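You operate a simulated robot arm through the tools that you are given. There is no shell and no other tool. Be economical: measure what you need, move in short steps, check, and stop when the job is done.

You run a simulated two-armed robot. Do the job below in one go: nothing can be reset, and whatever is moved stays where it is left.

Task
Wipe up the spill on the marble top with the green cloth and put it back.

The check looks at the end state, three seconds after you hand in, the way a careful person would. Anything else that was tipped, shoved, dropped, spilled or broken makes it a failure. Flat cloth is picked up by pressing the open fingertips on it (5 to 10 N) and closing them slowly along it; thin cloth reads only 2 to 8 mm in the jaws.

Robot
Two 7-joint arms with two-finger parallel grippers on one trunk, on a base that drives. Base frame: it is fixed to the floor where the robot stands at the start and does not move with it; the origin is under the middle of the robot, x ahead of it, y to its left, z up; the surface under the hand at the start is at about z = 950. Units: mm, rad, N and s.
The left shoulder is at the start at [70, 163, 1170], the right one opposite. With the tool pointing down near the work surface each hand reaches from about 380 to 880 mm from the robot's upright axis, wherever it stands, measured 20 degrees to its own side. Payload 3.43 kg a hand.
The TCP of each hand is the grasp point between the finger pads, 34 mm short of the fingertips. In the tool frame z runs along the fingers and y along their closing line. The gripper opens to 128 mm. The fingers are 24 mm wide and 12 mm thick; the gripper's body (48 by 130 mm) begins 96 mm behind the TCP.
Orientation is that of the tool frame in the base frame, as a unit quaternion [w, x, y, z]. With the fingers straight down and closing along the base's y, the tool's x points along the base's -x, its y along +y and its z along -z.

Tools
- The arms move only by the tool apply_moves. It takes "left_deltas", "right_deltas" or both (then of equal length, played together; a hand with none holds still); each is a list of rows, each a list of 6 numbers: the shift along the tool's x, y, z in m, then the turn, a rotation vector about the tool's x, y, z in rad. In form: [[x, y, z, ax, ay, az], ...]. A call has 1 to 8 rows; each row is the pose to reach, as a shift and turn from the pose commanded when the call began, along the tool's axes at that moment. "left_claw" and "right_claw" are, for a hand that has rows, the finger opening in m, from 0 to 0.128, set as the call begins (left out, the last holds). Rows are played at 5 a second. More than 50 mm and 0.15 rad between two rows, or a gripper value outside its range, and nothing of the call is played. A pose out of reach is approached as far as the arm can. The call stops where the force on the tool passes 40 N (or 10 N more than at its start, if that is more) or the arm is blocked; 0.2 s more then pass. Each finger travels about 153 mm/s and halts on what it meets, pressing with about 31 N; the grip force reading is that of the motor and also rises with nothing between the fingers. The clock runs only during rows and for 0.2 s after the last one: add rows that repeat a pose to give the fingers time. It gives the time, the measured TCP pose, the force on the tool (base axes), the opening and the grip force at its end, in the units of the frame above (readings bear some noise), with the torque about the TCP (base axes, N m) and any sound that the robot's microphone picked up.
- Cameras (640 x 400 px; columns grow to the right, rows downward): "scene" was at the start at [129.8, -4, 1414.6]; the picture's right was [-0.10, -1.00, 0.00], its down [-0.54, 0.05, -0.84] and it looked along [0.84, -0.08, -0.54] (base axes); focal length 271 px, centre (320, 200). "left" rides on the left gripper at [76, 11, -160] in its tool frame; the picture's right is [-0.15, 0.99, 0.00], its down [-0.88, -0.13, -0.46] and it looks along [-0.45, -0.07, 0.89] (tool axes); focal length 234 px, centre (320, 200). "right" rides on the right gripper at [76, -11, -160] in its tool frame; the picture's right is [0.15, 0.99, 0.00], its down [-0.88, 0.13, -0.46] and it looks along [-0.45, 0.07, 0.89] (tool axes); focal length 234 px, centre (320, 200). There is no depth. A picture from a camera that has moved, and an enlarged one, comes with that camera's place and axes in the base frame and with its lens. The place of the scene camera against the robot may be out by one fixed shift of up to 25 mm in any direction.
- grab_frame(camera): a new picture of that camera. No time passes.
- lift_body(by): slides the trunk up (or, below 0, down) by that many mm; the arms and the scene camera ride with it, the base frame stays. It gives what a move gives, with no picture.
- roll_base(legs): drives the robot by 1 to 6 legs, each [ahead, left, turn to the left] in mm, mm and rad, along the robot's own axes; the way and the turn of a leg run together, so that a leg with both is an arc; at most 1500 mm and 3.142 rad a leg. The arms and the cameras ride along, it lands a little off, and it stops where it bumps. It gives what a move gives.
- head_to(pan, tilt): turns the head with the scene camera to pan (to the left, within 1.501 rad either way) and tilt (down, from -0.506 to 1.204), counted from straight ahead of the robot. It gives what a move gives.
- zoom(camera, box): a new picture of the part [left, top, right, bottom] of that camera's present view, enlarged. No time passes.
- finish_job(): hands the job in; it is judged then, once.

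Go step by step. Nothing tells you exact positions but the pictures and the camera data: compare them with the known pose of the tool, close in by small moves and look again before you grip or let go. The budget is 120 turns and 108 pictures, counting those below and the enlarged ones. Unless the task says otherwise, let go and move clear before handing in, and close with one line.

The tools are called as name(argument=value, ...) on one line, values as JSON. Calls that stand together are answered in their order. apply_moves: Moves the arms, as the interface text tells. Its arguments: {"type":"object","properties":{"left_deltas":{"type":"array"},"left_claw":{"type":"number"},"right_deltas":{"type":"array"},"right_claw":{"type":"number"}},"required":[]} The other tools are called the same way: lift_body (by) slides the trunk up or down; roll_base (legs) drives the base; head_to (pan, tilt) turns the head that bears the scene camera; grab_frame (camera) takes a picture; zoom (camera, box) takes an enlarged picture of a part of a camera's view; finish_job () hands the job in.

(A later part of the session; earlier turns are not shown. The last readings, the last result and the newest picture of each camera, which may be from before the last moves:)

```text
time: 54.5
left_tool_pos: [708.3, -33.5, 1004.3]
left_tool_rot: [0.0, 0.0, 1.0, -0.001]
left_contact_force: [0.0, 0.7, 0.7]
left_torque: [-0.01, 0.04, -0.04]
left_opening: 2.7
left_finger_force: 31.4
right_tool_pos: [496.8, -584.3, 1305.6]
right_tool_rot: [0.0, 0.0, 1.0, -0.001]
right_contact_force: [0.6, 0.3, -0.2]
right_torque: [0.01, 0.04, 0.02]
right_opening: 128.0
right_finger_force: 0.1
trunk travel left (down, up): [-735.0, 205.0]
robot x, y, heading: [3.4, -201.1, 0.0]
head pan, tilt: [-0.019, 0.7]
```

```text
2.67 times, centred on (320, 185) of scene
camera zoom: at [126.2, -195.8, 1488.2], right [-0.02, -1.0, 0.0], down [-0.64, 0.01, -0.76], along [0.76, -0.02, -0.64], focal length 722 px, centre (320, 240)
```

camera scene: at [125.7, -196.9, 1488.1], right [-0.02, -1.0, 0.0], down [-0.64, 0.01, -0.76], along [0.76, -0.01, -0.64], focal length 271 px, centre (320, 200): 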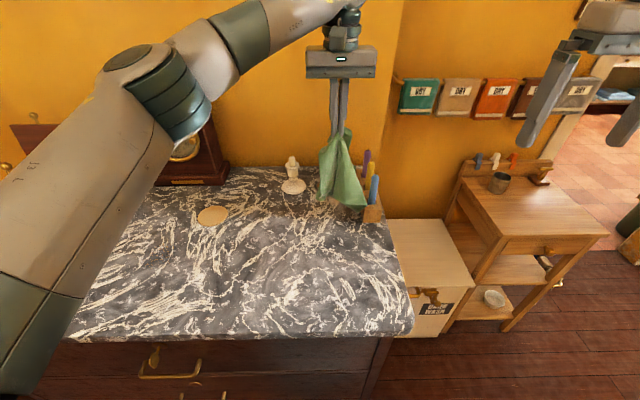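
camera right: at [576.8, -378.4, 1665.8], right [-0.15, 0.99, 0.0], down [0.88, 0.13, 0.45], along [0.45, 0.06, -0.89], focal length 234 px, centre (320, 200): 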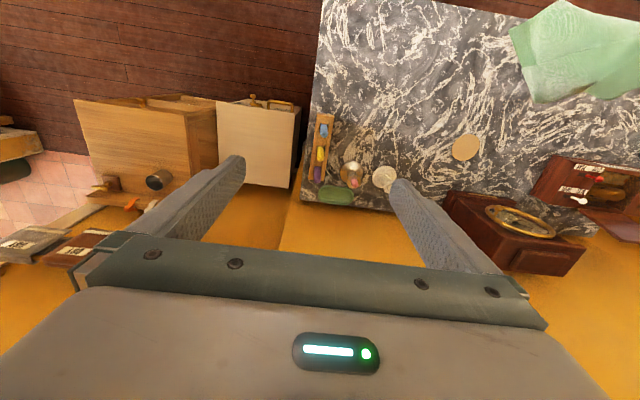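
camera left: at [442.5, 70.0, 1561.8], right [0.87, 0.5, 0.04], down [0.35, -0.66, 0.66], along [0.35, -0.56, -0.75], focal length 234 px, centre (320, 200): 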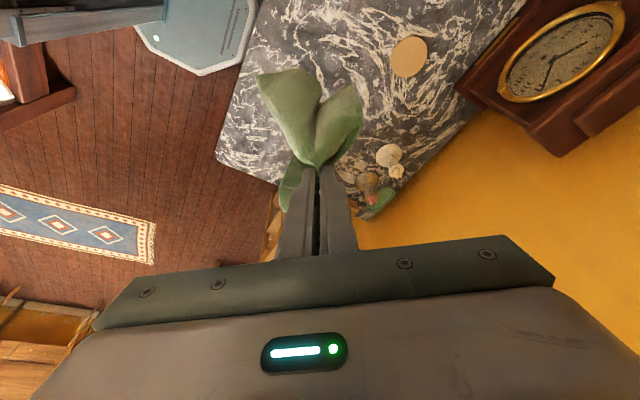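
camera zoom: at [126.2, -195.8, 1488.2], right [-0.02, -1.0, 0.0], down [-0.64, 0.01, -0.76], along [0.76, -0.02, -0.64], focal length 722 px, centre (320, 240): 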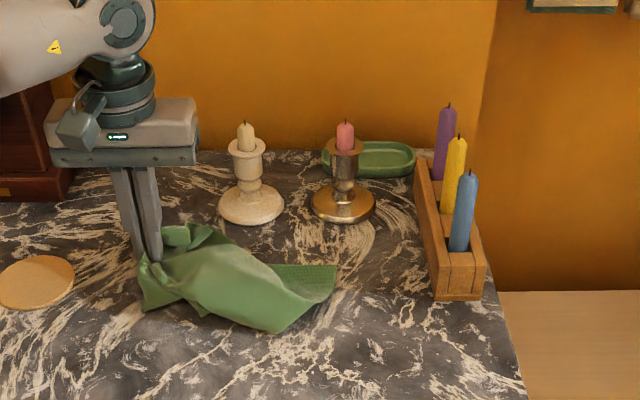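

The tail was dragged over part of the spot. I'll slide it toward the robot (away from the coaster) to see whether it changed.

apply_moves(left_deltas=[[0.04, 0.0, 0, 0, 0, 0], [0.08, 0.01, 0, 0, 0, 0], [0.12, 0.02, 0, 0, 0, 0], [0.16, 0.03, 0, 0, 0, 0]])

zoom(camera="scene", box=[220, 110, 420, 260])

zoom(camera="scene", box=[290, 170, 360, 220])

```text
time: 55.5
left_tool_pos: [542.6, -7.1, 1007.1]
left_tool_rot: [0.001, 0.001, 1.0, 0.0]
left_contact_force: [0.4, 0.7, 0.5]
left_torque: [0.04, -0.01, -0.02]
left_opening: 2.3
left_finger_force: 31.6
right_tool_pos: [495.5, -585.4, 1307.1]
right_tool_rot: [0.001, 0.0, 1.0, -0.001]
right_contact_force: [-0.8, 0.2, 0.1]
right_torque: [-0.05, -0.02, 0.05]
right_opening: 128.0
right_finger_force: 0.0
trunk travel left (down, up): [-735.0, 205.0]
robot x, y, heading: [-1.2, -201.4, -0.0]
head pan, tilt: [-0.019, 0.7]
```

```text
2.67 times, centred on (320, 185) of scene
camera zoom: at [124.1, -195.9, 1488.4], right [-0.02, -1.0, 0.0], down [-0.64, 0.01, -0.77], along [0.77, -0.02, -0.64], focal length 722 px, centre (320, 240)
```

zoom: 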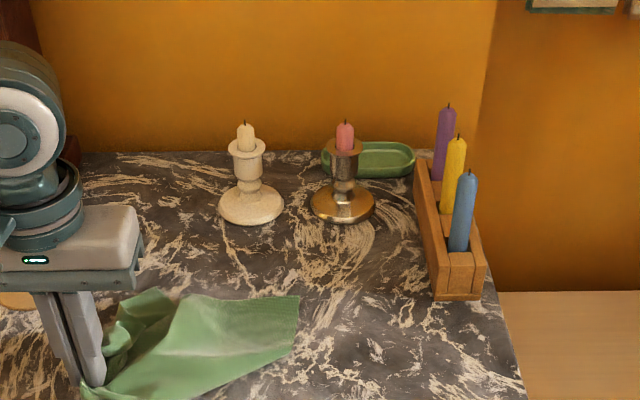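

```text
8.00 times, centred on (325, 195) of scene
camera zoom: at [124.1, -195.9, 1488.4], right [-0.02, -1.0, 0.0], down [-0.64, 0.01, -0.77], along [0.77, -0.02, -0.64], focal length 2165 px, centre (280, 240)
```

zoom: 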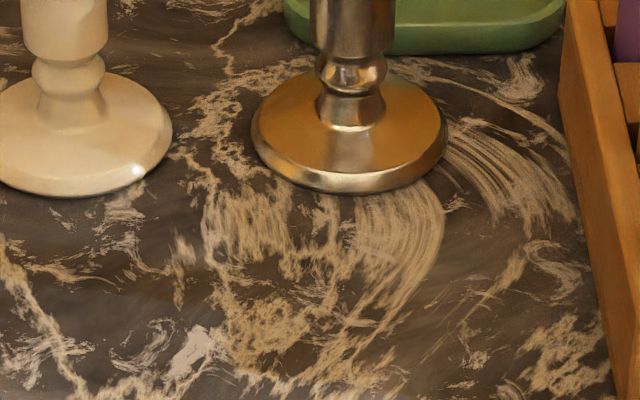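

The spot is still there: the bunched cloth hardly bore on it. I'll lay the cloth flat over the spot, then press on it with closed fingertips and scrub. First lifting back over.

apply_moves(left_deltas=[[0, -0.02, -0.045, 0, 0, 0], [0, -0.04, -0.09, 0, 0, 0], [-0.02, -0.06, -0.13, 0, 0, 0], [-0.05, -0.085, -0.16, 0, 0, 0], [-0.08, -0.11, -0.19, 0, 0, 0], [-0.11, -0.135, -0.215, 0, 0, 0], [-0.135, -0.165, -0.22, 0, 0, 0], [-0.158, -0.193, -0.22, 0, 0, 0]])

apply_moves(left_deltas=[[0, 0.0, 0.03, 0, 0, 0], [0, 0.01, 0.07, 0, 0, 0], [0, 0.03, 0.11, 0, 0, 0], [0, 0.055, 0.15, 0, 0, 0], [0, 0.08, 0.19, 0, 0, 0], [0, 0.1, 0.225, 0, 0, 0]])

zoom(camera="scene", box=[220, 110, 420, 260])

```text
time: 57.3
left_tool_pos: [705.1, -199.5, 1221.6]
left_tool_rot: [0.0, -0.002, 1.0, 0.001]
left_contact_force: [-0.4, -0.2, 0.1]
left_torque: [-0.01, -0.03, -0.04]
left_opening: 2.3
left_finger_force: 31.4
right_tool_pos: [497.4, -588.2, 1305.4]
right_tool_rot: [0.0, 0.0, 1.0, 0.001]
right_contact_force: [0.4, 0.6, -0.5]
right_torque: [0.01, -0.03, -0.02]
right_opening: 127.9
right_finger_force: 0.0
trunk travel left (down, up): [-735.0, 205.0]
robot x, y, heading: [1.3, -197.7, -0.001]
head pan, tilt: [-0.019, 0.7]
```

```text
time: 58.7
left_tool_pos: [704.2, -98.8, 1000.3]
left_tool_rot: [0.0, 0.0, 1.0, -0.002]
left_contact_force: [0.0, 0.2, -0.3]
left_torque: [0.01, -0.01, -0.02]
left_opening: 2.2
left_finger_force: 31.0
right_tool_pos: [495.9, -584.1, 1306.0]
right_tool_rot: [-0.001, 0.0, 1.0, 0.0]
right_contact_force: [0.1, 0.7, -0.1]
right_torque: [-0.04, -0.02, 0.0]
right_opening: 127.8
right_finger_force: 0.1
trunk travel left (down, up): [-735.0, 205.0]
robot x, y, heading: [-2.2, -200.7, -0.001]
head pan, tilt: [-0.019, 0.7]
```

```text
2.67 times, centred on (320, 185) of scene
camera zoom: at [126.0, -196.0, 1488.2], right [-0.02, -1.0, 0.0], down [-0.64, 0.01, -0.76], along [0.76, -0.02, -0.64], focal length 722 px, centre (320, 240)
```

zoom: 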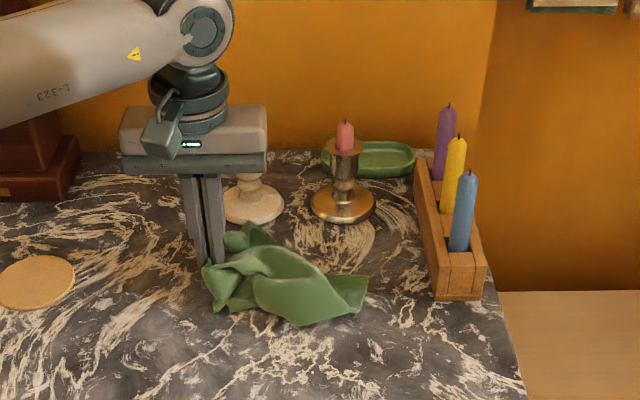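

The tail only half covers the spot. Simpler: hang the cloth directly above the spot and lower straight down so it bunches under the fingertips as a wad, then press and scrub.

apply_moves(left_deltas=[[0, 0, -0.045, 0, 0, 0], [0, 0, -0.09, 0, 0, 0], [0.0, -0.02, -0.135, 0, 0, 0], [0.0, -0.05, -0.17, 0, 0, 0], [0.0, -0.08, -0.2, 0, 0, 0], [0.0, -0.11, -0.21, 0, 0, 0], [0.0, -0.11, -0.21, 0, 0, 0]])

apply_moves(left_deltas=[[0, 0, 0.04, 0, 0, 0], [0, 0, 0.08, 0, 0, 0], [0.0, 0, 0.12, 0, 0, 0], [0.0, 0, 0.16, 0, 0, 0], [0.0, 0, 0.19, 0, 0, 0], [0.0, 0, 0.205, 0, 0, 0], [0.0, 0, 0.21, 0, 0, 0]])

zoom(camera="scene", box=[220, 110, 420, 260])

```text
time: 60.3
left_tool_pos: [704.8, -207.3, 1210.2]
left_tool_rot: [0.0, 0.0, 1.0, -0.001]
left_contact_force: [0.5, 0.0, -0.1]
left_torque: [-0.03, 0.01, -0.04]
left_opening: 2.5
left_finger_force: 31.1
right_tool_pos: [496.5, -584.1, 1306.5]
right_tool_rot: [0.0, 0.0, 1.0, 0.0]
right_contact_force: [0.8, 0.9, 0.3]
right_torque: [-0.02, -0.01, 0.03]
right_opening: 127.7
right_finger_force: 0.0
trunk travel left (down, up): [-735.0, 205.0]
robot x, y, heading: [2.3, -198.0, -0.001]
head pan, tilt: [-0.019, 0.7]
```

```text
time: 61.9
left_tool_pos: [704.2, -208.5, 1000.4]
left_tool_rot: [-0.001, -0.001, 1.0, 0.0]
left_contact_force: [0.4, -0.1, 1.7]
left_torque: [-0.04, -0.01, -0.05]
left_opening: 2.3
left_finger_force: 30.5
right_tool_pos: [496.1, -585.7, 1305.8]
right_tool_rot: [0.001, 0.0, 1.0, -0.001]
right_contact_force: [0.8, 0.6, -0.5]
right_torque: [0.01, 0.01, -0.03]
right_opening: 128.0
right_finger_force: 0.1
trunk travel left (down, up): [-735.0, 205.0]
robot x, y, heading: [1.6, -204.6, -0.001]
head pan, tilt: [-0.019, 0.7]
```

```text
2.67 times, centred on (320, 185) of scene
camera zoom: at [125.6, -197.2, 1488.2], right [-0.02, -1.0, 0.0], down [-0.64, 0.01, -0.76], along [0.76, -0.01, -0.64], focal length 722 px, centre (320, 240)
```

zoom: 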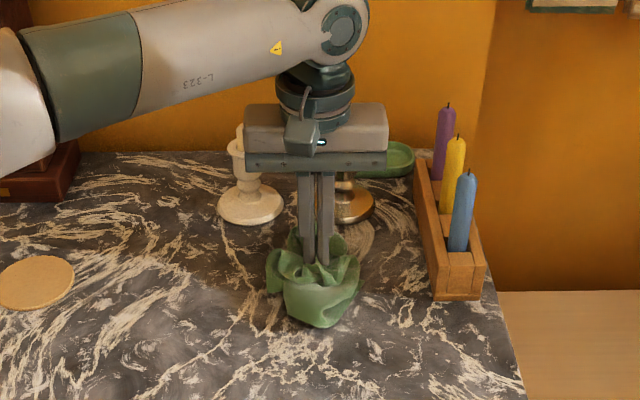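

A good wad, already at 1.7 N. Pressing a little more, then scrubbing over ±30 mm.

apply_moves(left_deltas=[[0, 0, 0.004, 0, 0, 0], [0, 0, 0.006, 0, 0, 0], [0, 0, 0.006, 0, 0, 0]])

```text
time: 62.7
left_tool_pos: [702.5, -208.9, 996.0]
left_tool_rot: [0.0, 0.0, 1.0, 0.0]
left_contact_force: [-0.5, -0.2, 9.0]
left_torque: [0.0, 0.02, -0.04]
left_opening: 2.2
left_finger_force: 30.9
right_tool_pos: [495.4, -585.7, 1306.1]
right_tool_rot: [0.0, -0.001, 1.0, 0.0]
right_contact_force: [-0.3, -1.2, 0.4]
right_torque: [0.01, -0.04, 0.0]
right_opening: 128.1
right_finger_force: 0.0
trunk travel left (down, up): [-735.0, 205.0]
robot x, y, heading: [-0.8, -198.0, -0.006]
head pan, tilt: [-0.019, 0.7]
```

apply_moves(left_deltas=[[0.022, 0.015, 0, 0, 0, 0], [0.022, -0.02, 0, 0, 0, 0], [0.022, -0.042, 0, 0, 0, 0], [0.005, -0.042, 0, 0, 0, 0], [0.005, -0.01, 0, 0, 0, 0], [0.005, 0.018, 0, 0, 0, 0], [-0.012, 0.018, 0, 0, 0, 0], [-0.012, -0.015, 0, 0, 0, 0]])

apply_moves(left_deltas=[[0, -0.025, 0, 0, 0, 0], [-0.015, -0.025, 0, 0, 0, 0], [-0.015, 0.005, 0, 0, 0, 0], [-0.015, 0.033, 0, 0, 0, 0], [0.0, 0.033, 0, 0, 0, 0], [0.015, 0.0, 0, 0, 0, 0], [0.03, -0.025, 0, 0, 0, 0], [0.03, 0.02, 0, 0, 0, 0]])

zoom(camera="scene", box=[220, 110, 420, 260])

```text
time: 64.5
left_tool_pos: [713.9, -226.2, 995.7]
left_tool_rot: [-0.001, -0.001, 1.0, 0.001]
left_contact_force: [0.7, 1.1, 3.7]
left_torque: [0.07, -0.02, 0.02]
left_opening: 2.3
left_finger_force: 30.9
right_tool_pos: [496.2, -587.0, 1306.2]
right_tool_rot: [0.0, 0.0, 1.0, 0.001]
right_contact_force: [-0.3, -0.2, -0.2]
right_torque: [0.03, -0.01, 0.01]
right_opening: 128.0
right_finger_force: 0.2
trunk travel left (down, up): [-735.0, 205.0]
robot x, y, heading: [-0.2, -200.0, 0.0]
head pan, tilt: [-0.019, 0.7]
```

```text
time: 66.3
left_tool_pos: [686.3, -201.9, 994.2]
left_tool_rot: [0.0, -0.001, 1.0, -0.002]
left_contact_force: [-0.7, -1.4, 5.1]
left_torque: [-0.05, -0.04, -0.02]
left_opening: 2.6
left_finger_force: 30.6
right_tool_pos: [495.5, -581.1, 1306.7]
right_tool_rot: [0.0, 0.0, 1.0, -0.002]
right_contact_force: [0.7, 0.9, 0.0]
right_torque: [-0.05, -0.02, 0.01]
right_opening: 128.0
right_finger_force: 0.1
trunk travel left (down, up): [-735.0, 205.0]
robot x, y, heading: [-1.6, -201.1, -0.002]
head pan, tilt: [-0.019, 0.7]
```

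```text
2.67 times, centred on (320, 185) of scene
camera zoom: at [125.2, -192.8, 1488.3], right [-0.02, -1.0, 0.0], down [-0.64, 0.01, -0.77], along [0.76, -0.02, -0.64], focal length 722 px, centre (320, 240)
```

zoom: 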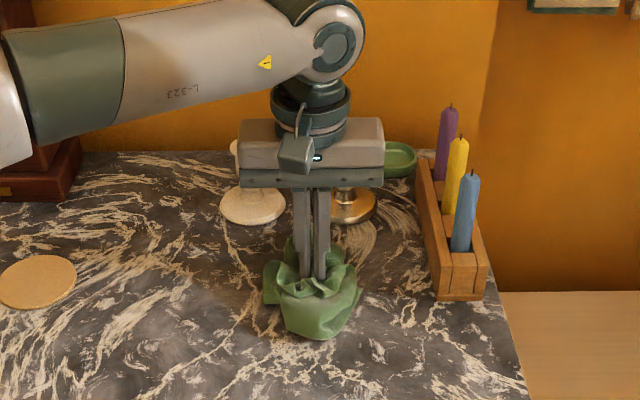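

Lifting the cloth aside to inspect.

apply_moves(left_deltas=[[0, 0, -0.045, 0, 0, 0], [0.0, 0.0, -0.09, 0, 0, 0], [0.03, 0.02, -0.12, 0, 0, 0], [0.06, 0.05, -0.14, 0, 0, 0], [0.09, 0.085, -0.15, 0, 0, 0], [0.12, 0.12, -0.16, 0, 0, 0], [0.15, 0.155, -0.16, 0, 0, 0], [0.18, 0.19, -0.16, 0, 0, 0]])

zoom(camera="scene", box=[220, 130, 400, 260])

zoom(camera="scene", box=[290, 180, 360, 230])

```text
time: 68.1
left_tool_pos: [502.9, -10.4, 1155.6]
left_tool_rot: [0.001, 0.0, 1.0, -0.001]
left_contact_force: [0.5, -0.2, -0.6]
left_torque: [-0.04, -0.01, -0.01]
left_opening: 2.6
left_finger_force: 30.9
right_tool_pos: [494.4, -583.4, 1306.5]
right_tool_rot: [0.001, 0.0, 1.0, -0.001]
right_contact_force: [-0.4, 0.8, -0.5]
right_torque: [-0.04, -0.04, -0.03]
right_opening: 127.9
right_finger_force: 0.1
trunk travel left (down, up): [-735.0, 205.0]
robot x, y, heading: [1.4, -200.7, 0.002]
head pan, tilt: [-0.019, 0.7]
```

```text
3.08 times, centred on (310, 195) of scene
camera zoom: at [124.4, -194.8, 1488.3], right [-0.02, -1.0, 0.0], down [-0.64, 0.01, -0.77], along [0.77, -0.02, -0.64], focal length 833 px, centre (351, 215)
```

zoom: 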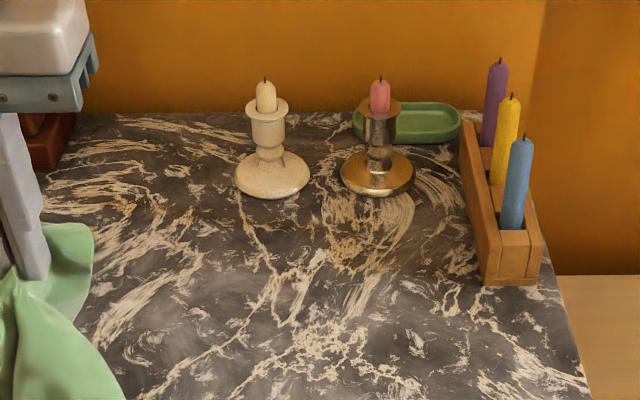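

```text
8.00 times, centred on (325, 205) of scene
camera zoom: at [124.4, -194.8, 1488.3], right [-0.02, -1.0, 0.0], down [-0.64, 0.01, -0.77], along [0.77, -0.02, -0.64], focal length 2165 px, centre (280, 160)
```

zoom: 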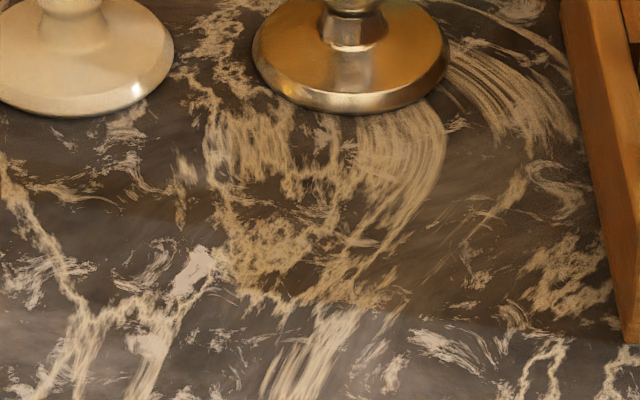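

I now see the straight border: the "tan patch" is just the shaded back of the table versus the sunlit front, so it is not the spill. I'll raise up, hold the cloth off to the left front, and scan the top closely.

lift_body(by=200)

apply_moves(left_deltas=[[0.025, 0.04, 0, 0, 0, 0], [0.05, 0.08, 0, 0, 0, 0], [0.075, 0.12, 0, 0, 0, 0], [0.1, 0.16, 0, 0, 0, 0], [0.125, 0.2, 0, 0, 0, 0], [0.15, 0.24, 0, 0, 0, 0], [0.17, 0.28, 0, 0, 0, 0], [0.19, 0.32, 0, 0, 0, 0]])

head_to(pan=0.15, tilt=0.95)

grab_frame(camera="scene")

```text
time: 70.3
left_tool_pos: [504.8, -12.3, 1354.6]
left_tool_rot: [0.0, 0.0, 1.0, 0.0]
left_contact_force: [0.8, 0.3, -0.9]
left_torque: [0.0, 0.0, -0.02]
left_opening: 2.4
left_finger_force: 30.5
right_tool_pos: [495.9, -584.5, 1505.1]
right_tool_rot: [0.0, 0.0, 1.0, -0.001]
right_contact_force: [-0.6, -0.2, -0.8]
right_torque: [0.01, 0.03, -0.05]
right_opening: 128.2
right_finger_force: 0.0
trunk travel left (down, up): [-935.0, 5.0]
robot x, y, heading: [0.3, -199.5, -0.004]
head pan, tilt: [-0.019, 0.7]
```

```text
time: 72.1
left_tool_pos: [312.4, 309.3, 1356.4]
left_tool_rot: [0.002, 0.0, 1.0, 0.001]
left_contact_force: [-0.3, -0.6, -0.1]
left_torque: [-0.01, -0.03, -0.03]
left_opening: 2.4
left_finger_force: 30.7
right_tool_pos: [491.3, -586.2, 1506.1]
right_tool_rot: [0.002, 0.001, 1.0, 0.0]
right_contact_force: [-0.8, -0.8, 0.8]
right_torque: [0.0, -0.03, 0.04]
right_opening: 127.9
right_finger_force: 0.1
trunk travel left (down, up): [-935.0, 5.0]
robot x, y, heading: [-1.2, -201.8, -0.006]
head pan, tilt: [-0.019, 0.7]
```

```text
time: 72.9
left_tool_pos: [314.9, 306.9, 1355.8]
left_tool_rot: [0.0, 0.0, 1.0, 0.0]
left_contact_force: [0.3, 0.2, -1.1]
left_torque: [0.01, 0.03, -0.04]
left_opening: 2.7
left_finger_force: 31.1
right_tool_pos: [496.5, -584.6, 1505.7]
right_tool_rot: [0.0, 0.0, 1.0, -0.001]
right_contact_force: [-0.6, -0.4, -0.1]
right_torque: [-0.04, 0.0, 0.02]
right_opening: 128.2
right_finger_force: 0.1
trunk travel left (down, up): [-935.0, 5.0]
robot x, y, heading: [5.4, -200.8, -0.0]
head pan, tilt: [0.15, 0.949]
```

```text
33 pictures are left
camera scene: at [112.3, -184.7, 1668.5], right [0.15, -0.99, 0.0], down [-0.8, -0.12, -0.58], along [0.58, 0.09, -0.81], focal length 271 px, centre (320, 200)
```

scene: 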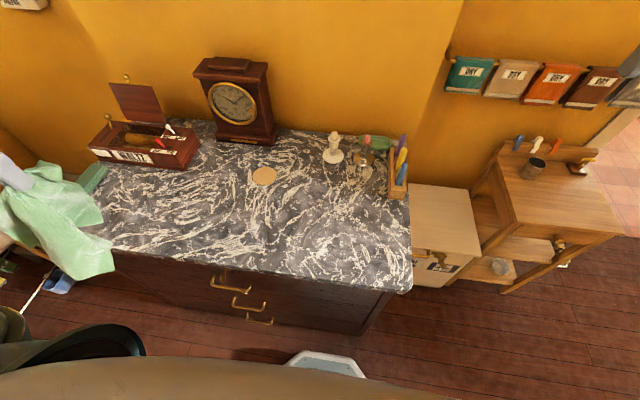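

zoom(camera="scene", box=[260, 130, 420, 230])

zoom(camera="scene", box=[100, 130, 290, 260])

zoom(camera="scene", box=[240, 190, 420, 300])

```text
4.00 times, centred on (340, 180) of scene
camera zoom: at [112.3, -184.7, 1668.5], right [0.15, -0.99, 0.0], down [-0.8, -0.12, -0.58], along [0.58, 0.09, -0.81], focal length 1082 px, centre (240, 280)
```

zoom: 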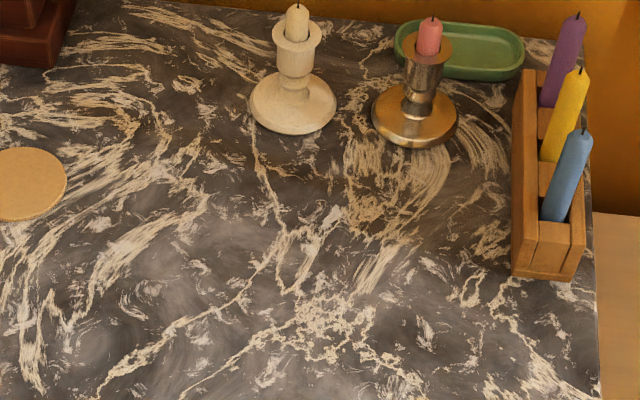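

```text
3.08 times, centred on (195, 195) of scene
camera zoom: at [112.3, -184.7, 1668.5], right [0.15, -0.99, 0.0], down [-0.8, -0.12, -0.58], along [0.58, 0.09, -0.81], focal length 833 px, centre (705, 215)
```

zoom: 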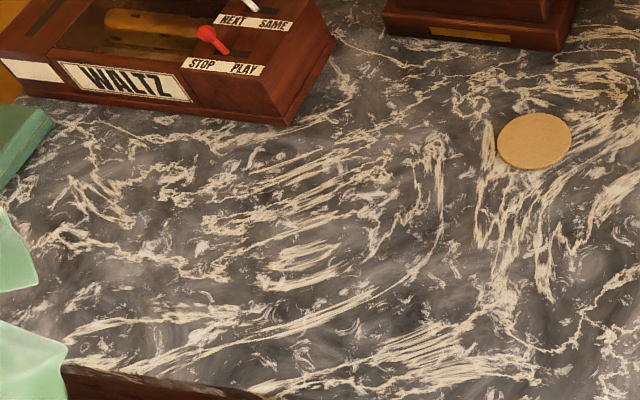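

```text
3.56 times, centred on (330, 245) of scene
camera zoom: at [112.3, -184.7, 1668.5], right [0.15, -0.99, 0.0], down [-0.8, -0.12, -0.58], along [0.58, 0.09, -0.81], focal length 962 px, centre (284, 40)
```

zoom: 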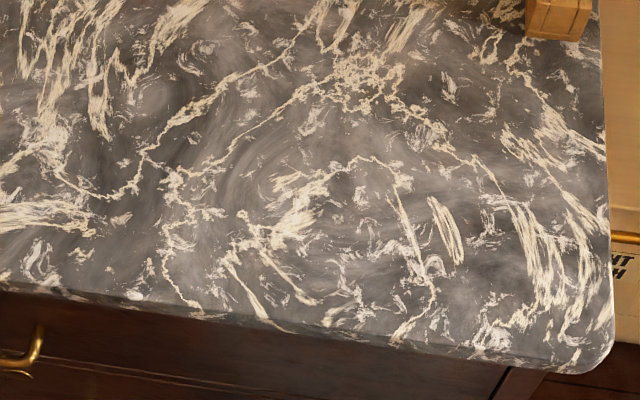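

With arms clear, the tan patch in front of the brass candlestick is still the only localised off-colour area, so I take it as the spill, centred between my two estimates (684…709, −220); my scrub probably covered only its far half. Going back for a wider scrub.

apply_moves(left_deltas=[[-0.027, -0.036, 0, 0, 0, 0], [-0.054, -0.072, 0, 0, 0, 0], [-0.081, -0.108, 0, 0, 0, 0], [-0.108, -0.144, 0, 0, 0, 0], [-0.135, -0.18, 0, 0, 0, 0], [-0.162, -0.216, 0, 0, 0, 0], [-0.189, -0.252, 0, 0, 0, 0], [-0.216, -0.288, 0, 0, 0, 0]])

apply_moves(left_deltas=[[-0.026, -0.036, 0, 0, 0, 0], [-0.052, -0.072, 0, 0, 0, 0], [-0.078, -0.108, 0, 0, 0, 0], [-0.104, -0.144, 0, 0, 0, 0], [-0.13, -0.18, 0, 0, 0, 0], [-0.15, -0.22, 0, 0, 0, 0], [-0.15, -0.22, 0, 0, 0, 0]])

lift_body(by=-285)

apply_moves(left_deltas=[[0, 0, 0.03, 0, 0, 0], [0, 0, 0.055, 0, 0, 0], [0, 0, 0.065, 0, 0, 0], [0, 0, 0.069, 0, 0, 0], [0, 0, 0.069, 0, 0, 0]])

```text
time: 74.7
left_tool_pos: [534.9, 17.6, 1352.9]
left_tool_rot: [-0.001, -0.001, 1.0, 0.001]
left_contact_force: [-0.3, -0.2, -0.4]
left_torque: [0.01, 0.05, 0.0]
left_opening: 2.4
left_finger_force: 31.6
right_tool_pos: [499.1, -586.2, 1504.8]
right_tool_rot: [-0.001, 0.0, 1.0, 0.001]
right_contact_force: [-0.4, 0.1, -0.8]
right_torque: [0.02, 0.06, 0.0]
right_opening: 128.2
right_finger_force: 0.1
trunk travel left (down, up): [-935.0, 5.0]
robot x, y, heading: [-1.0, -197.5, 0.001]
head pan, tilt: [0.15, 0.949]
```

```text
time: 76.3
left_tool_pos: [682.8, -198.1, 1355.0]
left_tool_rot: [-0.001, 0.0, 1.0, -0.001]
left_contact_force: [-0.2, 1.5, -0.2]
left_torque: [-0.01, 0.0, -0.03]
left_opening: 2.5
left_finger_force: 31.1
right_tool_pos: [495.3, -583.8, 1506.4]
right_tool_rot: [0.0, -0.001, 1.0, 0.0]
right_contact_force: [-0.1, -0.6, 0.3]
right_torque: [-0.04, -0.03, -0.01]
right_opening: 127.8
right_finger_force: 0.1
trunk travel left (down, up): [-935.0, 5.0]
robot x, y, heading: [-3.7, -197.1, 0.0]
head pan, tilt: [0.15, 0.949]
```

```text
time: 79.2
left_tool_pos: [683.1, -200.4, 1069.8]
left_tool_rot: [0.001, 0.0, 1.0, 0.0]
left_contact_force: [0.1, -0.5, 0.2]
left_torque: [0.02, 0.01, -0.01]
left_opening: 2.4
left_finger_force: 31.2
right_tool_pos: [496.0, -585.6, 1220.8]
right_tool_rot: [0.0, 0.0, 1.0, 0.0]
right_contact_force: [0.0, -0.1, -0.5]
right_torque: [-0.03, 0.01, 0.03]
right_opening: 127.8
right_finger_force: 0.1
trunk travel left (down, up): [-650.0, 290.0]
robot x, y, heading: [-1.6, -201.3, 0.0]
head pan, tilt: [0.15, 0.949]
```

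```text
time: 80.3
left_tool_pos: [683.1, -200.3, 1001.1]
left_tool_rot: [0.0, 0.0, 1.0, 0.0]
left_contact_force: [0.3, 0.6, 1.2]
left_torque: [0.05, -0.01, -0.01]
left_opening: 2.5
left_finger_force: 30.8
right_tool_pos: [494.6, -586.3, 1219.5]
right_tool_rot: [0.0, 0.0, 1.0, 0.0]
right_contact_force: [0.4, 0.1, -0.3]
right_torque: [-0.02, 0.0, 0.0]
right_opening: 128.3
right_finger_force: 0.0
trunk travel left (down, up): [-650.0, 290.0]
robot x, y, heading: [2.5, -201.4, -0.003]
head pan, tilt: [0.15, 0.949]
```

Wad in place; scrubbing the wider area with firmer press.

apply_moves(left_deltas=[[0, 0, 0.008, 0, 0, 0], [0.025, 0.01, 0.008, 0, 0, 0], [0.025, -0.02, 0.008, 0, 0, 0], [0.025, -0.05, 0.008, 0, 0, 0], [0.01, -0.05, 0.008, 0, 0, 0], [0.01, -0.015, 0.008, 0, 0, 0], [0.01, 0.012, 0.008, 0, 0, 0], [-0.005, 0.012, 0.008, 0, 0, 0]])

apply_moves(left_deltas=[[0, -0.035, 0.001, 0, 0, 0], [0, -0.063, 0.001, 0, 0, 0], [-0.017, -0.063, 0.001, 0, 0, 0], [-0.017, -0.03, 0.001, 0, 0, 0], [-0.017, 0.002, 0.001, 0, 0, 0], [-0.034, 0.002, 0.001, 0, 0, 0], [-0.034, -0.03, 0.001, 0, 0, 0], [-0.034, -0.062, 0.001, 0, 0, 0]])

apply_moves(left_deltas=[[0.03, 0.03, 0.0, 0, 0, 0], [0.03, 0.03, -0.045, 0, 0, 0], [0.03, 0.03, -0.09, 0, 0, 0], [0.05, 0.06, -0.12, 0, 0, 0], [0.08, 0.095, -0.13, 0, 0, 0], [0.11, 0.13, -0.14, 0, 0, 0], [0.14, 0.165, -0.15, 0, 0, 0], [0.17, 0.2, -0.16, 0, 0, 0]])

head_to(pan=-0.15, tilt=0.6)

zoom(camera="scene", box=[262, 184, 332, 228])

```text
time: 82.2
left_tool_pos: [686.3, -187.6, 991.9]
left_tool_rot: [-0.001, -0.001, 1.0, 0.0]
left_contact_force: [-1.4, 0.2, 8.0]
left_torque: [0.03, 0.09, -0.01]
left_opening: 2.5
left_finger_force: 30.8
right_tool_pos: [496.1, -586.0, 1220.6]
right_tool_rot: [0.0, 0.0, 1.0, 0.001]
right_contact_force: [0.6, -0.7, -0.4]
right_torque: [0.03, 0.0, 0.02]
right_opening: 127.8
right_finger_force: 0.0
trunk travel left (down, up): [-650.0, 290.0]
robot x, y, heading: [2.0, -199.0, 0.006]
head pan, tilt: [0.15, 0.949]
```

```text
time: 84.0
left_tool_pos: [720.0, -251.2, 991.2]
left_tool_rot: [0.0, 0.0, 1.0, -0.001]
left_contact_force: [-0.5, 2.0, 8.8]
left_torque: [0.11, 0.05, -0.03]
left_opening: 2.2
left_finger_force: 31.2
right_tool_pos: [495.4, -585.7, 1219.6]
right_tool_rot: [0.002, 0.0, 1.0, 0.001]
right_contact_force: [-0.1, 1.3, 0.2]
right_torque: [-0.02, -0.03, -0.01]
right_opening: 128.0
right_finger_force: 0.0
trunk travel left (down, up): [-650.0, 290.0]
robot x, y, heading: [1.8, -202.2, -0.0]
head pan, tilt: [0.15, 0.949]
```

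```text
time: 85.8
left_tool_pos: [549.7, -47.8, 1152.4]
left_tool_rot: [0.0, 0.0, 1.0, -0.001]
left_contact_force: [-0.3, 0.0, -0.8]
left_torque: [-0.03, 0.03, 0.01]
left_opening: 2.4
left_finger_force: 30.9
right_tool_pos: [495.0, -584.9, 1222.0]
right_tool_rot: [0.001, 0.0, 1.0, -0.001]
right_contact_force: [-0.2, 0.3, 0.0]
right_torque: [-0.03, 0.01, 0.0]
right_opening: 128.2
right_finger_force: 0.1
trunk travel left (down, up): [-650.0, 290.0]
robot x, y, heading: [-3.4, -198.7, 0.001]
head pan, tilt: [0.15, 0.949]
```

```text
time: 86.6
left_tool_pos: [551.1, -49.5, 1152.8]
left_tool_rot: [0.0, 0.0, 1.0, -0.001]
left_contact_force: [-0.3, -0.1, -0.1]
left_torque: [-0.02, -0.01, -0.03]
left_opening: 2.3
left_finger_force: 30.5
right_tool_pos: [497.1, -586.0, 1219.8]
right_tool_rot: [0.0, 0.0, 1.0, 0.0]
right_contact_force: [-0.2, 0.5, -0.2]
right_torque: [0.01, 0.03, 0.01]
right_opening: 128.4
right_finger_force: 0.1
trunk travel left (down, up): [-650.0, 290.0]
robot x, y, heading: [-1.1, -200.5, 0.002]
head pan, tilt: [-0.15, 0.6]
```

```text
9.09 times, centred on (297, 206) of scene
camera zoom: at [128.3, -208.9, 1411.7], right [-0.15, -0.99, 0.0], down [-0.56, 0.08, -0.82], along [0.82, -0.12, -0.57], focal length 2460 px, centre (529, 146)
```

zoom: 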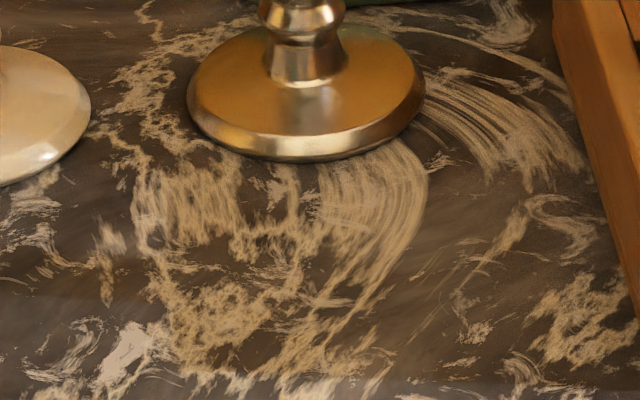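

No change at all, so I need certainty about this patch. I'll bring the right wrist camera close above it for a detailed view.

apply_moves(right_deltas=[[-0.02, 0.042, 0, 0, 0, 0], [-0.04, 0.084, 0, 0, 0, 0], [-0.06, 0.126, 0, 0, 0, 0], [-0.08, 0.168, 0, 0, 0, 0], [-0.1, 0.21, 0, 0, 0, 0], [-0.12, 0.252, 0, 0, 0, 0], [-0.14, 0.294, 0, 0, 0, 0], [-0.16, 0.336, 0, 0, 0, 0]])

apply_moves(right_deltas=[[0.0, 0.02, 0.03, 0, 0, 0], [0.0, 0.03, 0.07, 0, 0, 0], [0.0, 0.03, 0.1, 0, 0, 0]])

grab_frame(camera="right")

```text
time: 88.4
left_tool_pos: [552.4, -49.0, 1153.0]
left_tool_rot: [-0.002, 0.001, 1.0, 0.0]
left_contact_force: [-0.2, 0.7, -1.7]
left_torque: [-0.02, 0.0, -0.02]
left_opening: 2.6
left_finger_force: 31.3
right_tool_pos: [657.3, -247.4, 1222.1]
right_tool_rot: [0.001, 0.0, 1.0, -0.001]
right_contact_force: [-0.7, -0.1, 0.0]
right_torque: [-0.04, 0.05, 0.02]
right_opening: 128.1
right_finger_force: 0.1
trunk travel left (down, up): [-650.0, 290.0]
robot x, y, heading: [-1.2, -196.1, 0.002]
head pan, tilt: [-0.15, 0.6]
```

```text
time: 89.2
left_tool_pos: [551.7, -50.5, 1152.2]
left_tool_rot: [0.0, 0.0, 1.0, 0.0]
left_contact_force: [-0.8, 0.2, 0.2]
left_torque: [0.0, 0.05, -0.01]
left_opening: 2.3
left_finger_force: 31.0
right_tool_pos: [658.2, -219.5, 1120.9]
right_tool_rot: [0.0, 0.0, 1.0, 0.001]
right_contact_force: [0.4, 0.8, 0.2]
right_torque: [0.02, -0.04, -0.03]
right_opening: 128.1
right_finger_force: 0.1
trunk travel left (down, up): [-650.0, 290.0]
robot x, y, heading: [-3.3, -200.0, -0.002]
head pan, tilt: [-0.15, 0.6]
```

```text
28 pictures are left
camera right: at [582.6, -230.8, 1280.6], right [-0.15, 0.99, 0.0], down [0.88, 0.13, 0.46], along [0.45, 0.07, -0.89], focal length 234 px, centre (320, 200)
```

right: 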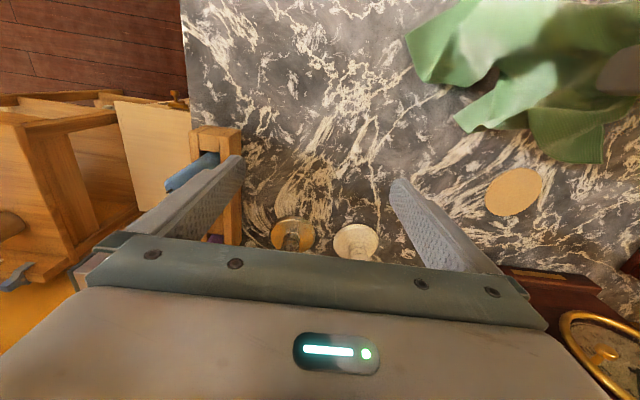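

zoom(camera="right", box=[240, 110, 400, 230])

zoom(camera="right", box=[180, 0, 440, 150])

```text
3.33 times, centred on (320, 170) of right
camera zoom: at [582.6, -230.8, 1280.6], right [-0.15, 0.99, 0.0], down [0.88, 0.13, 0.46], along [0.45, 0.07, -0.89], focal length 781 px, centre (320, 300)
```

zoom: 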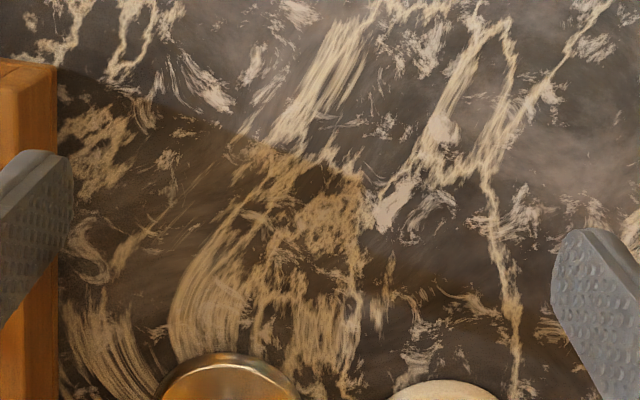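

```text
2.46 times, centred on (310, 75) of right
camera zoom: at [582.6, -230.8, 1280.6], right [-0.15, 0.99, 0.0], down [0.88, 0.13, 0.46], along [0.45, 0.07, -0.89], focal length 576 px, centre (345, 508)
```

zoom: 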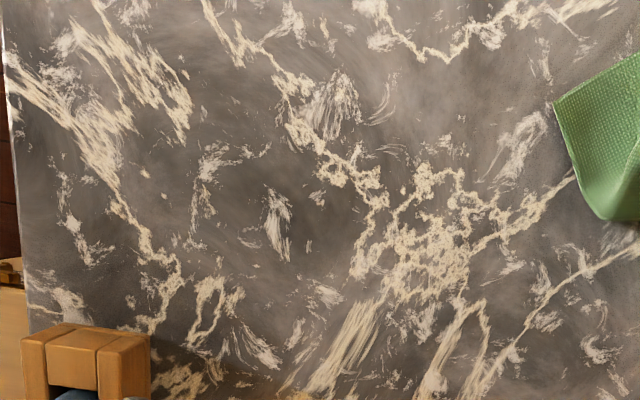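

The close view settles it: the tan patch has a rounded outline starting from the candle box — it is the blue candle's shadow. So I must search the sunlit marble for a subtler spill; moving the cloth further left and scanning with the right wrist camera.

apply_moves(left_deltas=[[0.0, 0.02, -0.04, 0, 0, 0], [0.0, 0.05, -0.08, 0, 0, 0], [0.0, 0.09, -0.11, 0, 0, 0], [0.0, 0.135, -0.12, 0, 0, 0], [0.0, 0.18, -0.12, 0, 0, 0], [0.01, 0.225, -0.12, 0, 0, 0], [0.02, 0.27, -0.12, 0, 0, 0], [0.03, 0.315, -0.12, 0, 0, 0]], right_deltas=[[0, 0, -0.03, 0, 0, 0], [0, 0.0, -0.06, 0, 0, 0], [0, 0.03, -0.09, 0, 0, 0], [0, 0.06, -0.12, 0, 0, 0], [0, 0.1, -0.13, 0, 0, 0], [0, 0.14, -0.14, 0, 0, 0], [0, 0.18, -0.14, 0, 0, 0], [0, 0.2, -0.14, 0, 0, 0]])

zoom(camera="right", box=[320, 0, 620, 187])

zoom(camera="right", box=[100, 0, 400, 187])

```text
time: 91.0
left_tool_pos: [520.7, 266.6, 1272.2]
left_tool_rot: [-0.001, 0.0, 1.0, -0.001]
left_contact_force: [-0.7, 0.5, -0.9]
left_torque: [-0.02, 0.0, -0.04]
left_opening: 2.2
left_finger_force: 31.5
right_tool_pos: [643.7, -43.2, 1254.5]
right_tool_rot: [0.001, -0.001, 1.0, 0.001]
right_contact_force: [-0.5, 0.4, 0.0]
right_torque: [0.0, -0.06, -0.03]
right_opening: 128.2
right_finger_force: 0.0
right hand out of reach, approached as far as the arm can: row 7, 8
trunk travel left (down, up): [-650.0, 290.0]
robot x, y, heading: [-0.4, -201.3, -0.003]
head pan, tilt: [-0.15, 0.6]
```

```text
2.13 times, centred on (470, 94) of right
camera zoom: at [568.2, -55.0, 1413.2], right [-0.15, 0.99, 0.0], down [0.88, 0.13, 0.46], along [0.45, 0.07, -0.89], focal length 500 px, centre (0, 427)
```

zoom: 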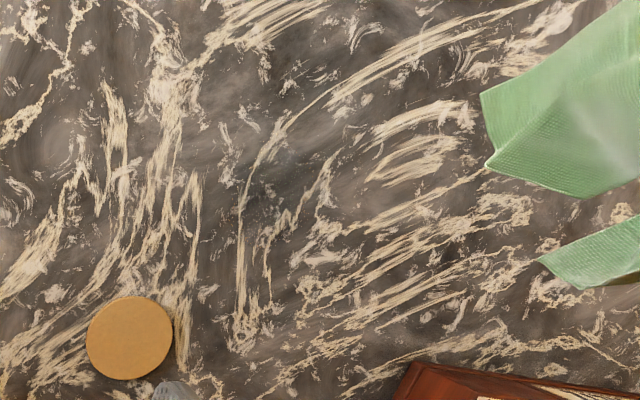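

```text
2.13 times, centred on (250, 94) of right
camera zoom: at [568.2, -55.0, 1413.2], right [-0.15, 0.99, 0.0], down [0.88, 0.13, 0.46], along [0.45, 0.07, -0.89], focal length 500 px, centre (469, 427)
```

zoom: 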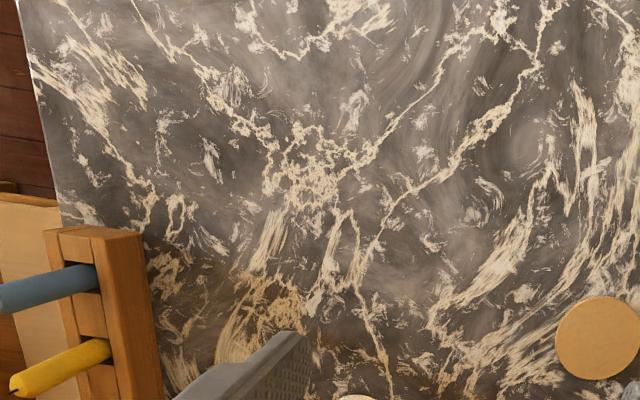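

I notice a slightly bluish, darker smear around (528, 181), left of the coaster's front. Enlarging it.

zoom(camera="right", box=[410, 40, 506, 112])

head_to(pan=0.5, tilt=0.75)

grab_frame(camera="scene")

```text
5.56 times, centred on (458, 76) of right
camera zoom: at [568.2, -55.0, 1413.2], right [-0.15, 0.99, 0.0], down [0.88, 0.13, 0.46], along [0.45, 0.07, -0.89], focal length 1301 px, centre (-447, 889)
```

zoom: 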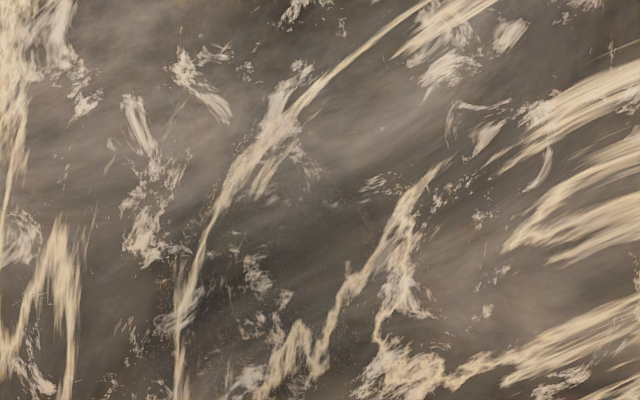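

```text
time: 92.0
left_tool_pos: [520.1, 266.4, 1274.0]
left_tool_rot: [0.0, 0.001, 1.0, -0.001]
left_contact_force: [-0.2, 0.2, -0.2]
left_torque: [0.0, 0.0, -0.05]
left_opening: 2.6
left_finger_force: 30.8
right_tool_pos: [644.4, -43.9, 1253.1]
right_tool_rot: [0.001, 0.001, 1.0, 0.001]
right_contact_force: [0.7, 0.6, 0.6]
right_torque: [-0.02, -0.02, 0.03]
right_opening: 128.0
right_finger_force: 0.0
trunk travel left (down, up): [-650.0, 290.0]
robot x, y, heading: [-0.5, -199.3, -0.003]
head pan, tilt: [0.499, 0.75]
```

```text
22 pictures are left
camera scene: at [113.6, -155.6, 1398.9], right [0.48, -0.88, 0.0], down [-0.6, -0.33, -0.73], along [0.64, 0.35, -0.68], focal length 271 px, centre (320, 200)
```

scene: 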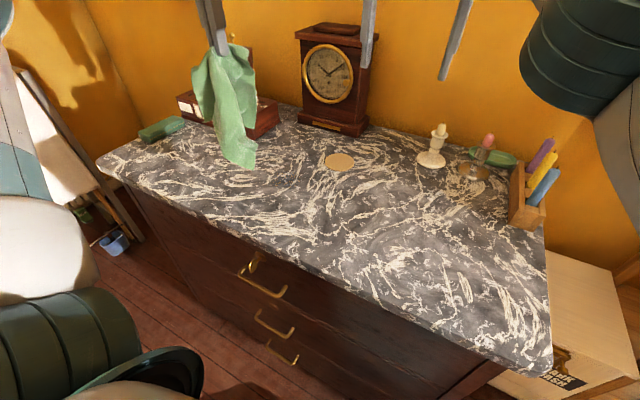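

zoom(camera="scene", box=[220, 145, 348, 225])

```text
5.00 times, centred on (284, 185) of scene
camera zoom: at [113.6, -155.6, 1398.9], right [0.48, -0.88, 0.0], down [-0.6, -0.33, -0.73], along [0.64, 0.35, -0.68], focal length 1353 px, centre (500, 275)
```

zoom: 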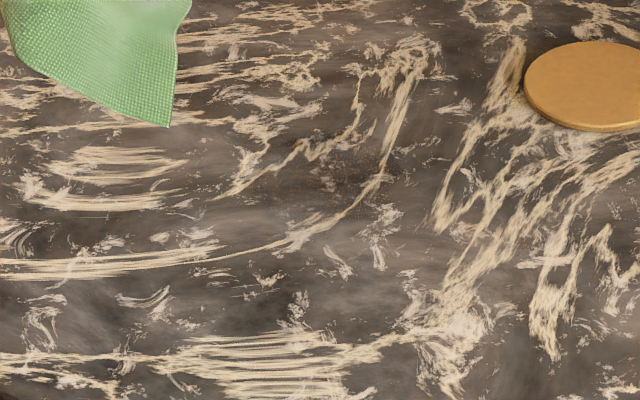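

There is a fixed patch of fine reddish-brown speckles around (550, 185) — seen also in an earlier close-up of the coaster's surroundings. That is a real candidate; enlarging it for its extent.

zoom(camera="scene", box=[268, 164, 312, 192])

zoom(camera="right", box=[448, 54, 488, 92])

```text
14.29 times, centred on (290, 178) of scene
camera zoom: at [113.6, -155.6, 1398.9], right [0.48, -0.88, 0.0], down [-0.6, -0.33, -0.73], along [0.64, 0.35, -0.68], focal length 3866 px, centre (749, 514)
```

zoom: 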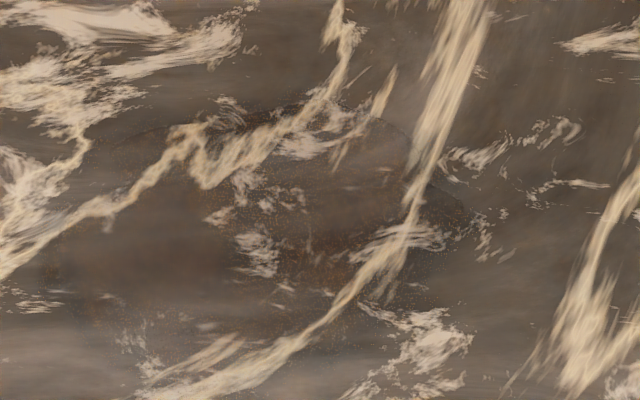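

```text
10.53 times, centred on (468, 73) of right
camera zoom: at [568.7, -55.2, 1412.9], right [-0.15, 0.99, 0.0], down [0.88, 0.13, 0.46], along [0.45, 0.07, -0.89], focal length 2465 px, centre (-1238, 1537)
```

zoom: 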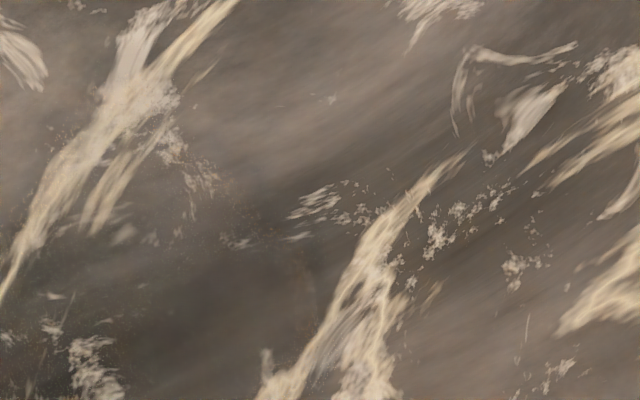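

Found it: a puddle with a faint dark rim, centred at about (541, 179), radius ~40 mm. I'll move the right hand clear and lower the cloth wad straight onto it.

apply_moves(left_deltas=[[-0.01, -0.03, 0.0, 0, 0, 0], [-0.02, -0.06, 0.01, 0, 0, 0], [-0.024, -0.08, 0.05, 0, 0, 0], [-0.024, -0.08, 0.09, 0, 0, 0], [-0.024, -0.08, 0.13, 0, 0, 0], [-0.024, -0.08, 0.17, 0, 0, 0], [-0.024, -0.08, 0.21, 0, 0, 0], [-0.024, -0.08, 0.245, 0, 0, 0]], right_deltas=[[0.015, -0.045, 0, 0, 0, 0], [0.03, -0.09, 0, 0, 0, 0], [0.045, -0.135, 0, 0, 0, 0], [0.06, -0.18, 0, 0, 0, 0], [0.075, -0.225, 0, 0, 0, 0], [0.09, -0.27, 0, 0, 0, 0], [0.105, -0.315, 0, 0, 0, 0], [0.12, -0.36, 0, 0, 0, 0]])

apply_moves(left_deltas=[[0, 0, 0.015, 0, 0, 0], [0, 0, 0.027, 0, 0, 0], [0, 0, 0.033, 0, 0, 0], [0, 0, 0.033, 0, 0, 0]])

zoom(camera="scene", box=[200, 80, 380, 240])

```text
time: 93.8
left_tool_pos: [543.4, 186.3, 1030.4]
left_tool_rot: [0.001, -0.001, 1.0, 0.001]
left_contact_force: [-0.2, -0.5, 0.5]
left_torque: [0.0, -0.04, -0.01]
left_opening: 2.5
left_finger_force: 31.0
right_tool_pos: [521.3, -405.3, 1251.9]
right_tool_rot: [0.001, -0.001, 1.0, 0.001]
right_contact_force: [-0.4, 0.4, 0.1]
right_torque: [0.01, 0.01, 0.01]
right_opening: 128.2
right_finger_force: 0.1
trunk travel left (down, up): [-650.0, 290.0]
robot x, y, heading: [-0.5, -201.7, 0.004]
head pan, tilt: [0.499, 0.75]
```

```text
time: 94.8
left_tool_pos: [543.8, 185.2, 994.8]
left_tool_rot: [0.0, -0.001, 1.0, 0.001]
left_contact_force: [-0.1, 0.1, 1.8]
left_torque: [0.03, -0.01, -0.04]
left_opening: 2.5
left_finger_force: 31.1
right_tool_pos: [521.7, -404.3, 1251.7]
right_tool_rot: [0.0, 0.0, 1.0, 0.001]
right_contact_force: [0.1, 0.1, -0.5]
right_torque: [0.01, 0.03, -0.01]
right_opening: 127.9
right_finger_force: 0.1
trunk travel left (down, up): [-650.0, 290.0]
robot x, y, heading: [1.5, -201.0, 0.001]
head pan, tilt: [0.499, 0.75]
```

```text
2.50 times, centred on (290, 160) of scene
camera zoom: at [113.1, -156.1, 1399.0], right [0.48, -0.88, 0.0], down [-0.6, -0.33, -0.73], along [0.64, 0.35, -0.68], focal length 676 px, centre (395, 300)
```

zoom: 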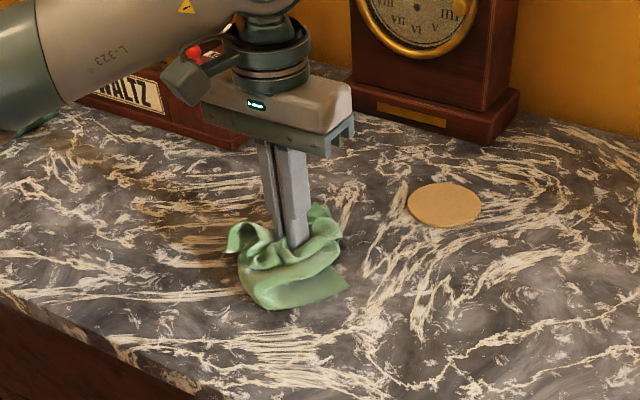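

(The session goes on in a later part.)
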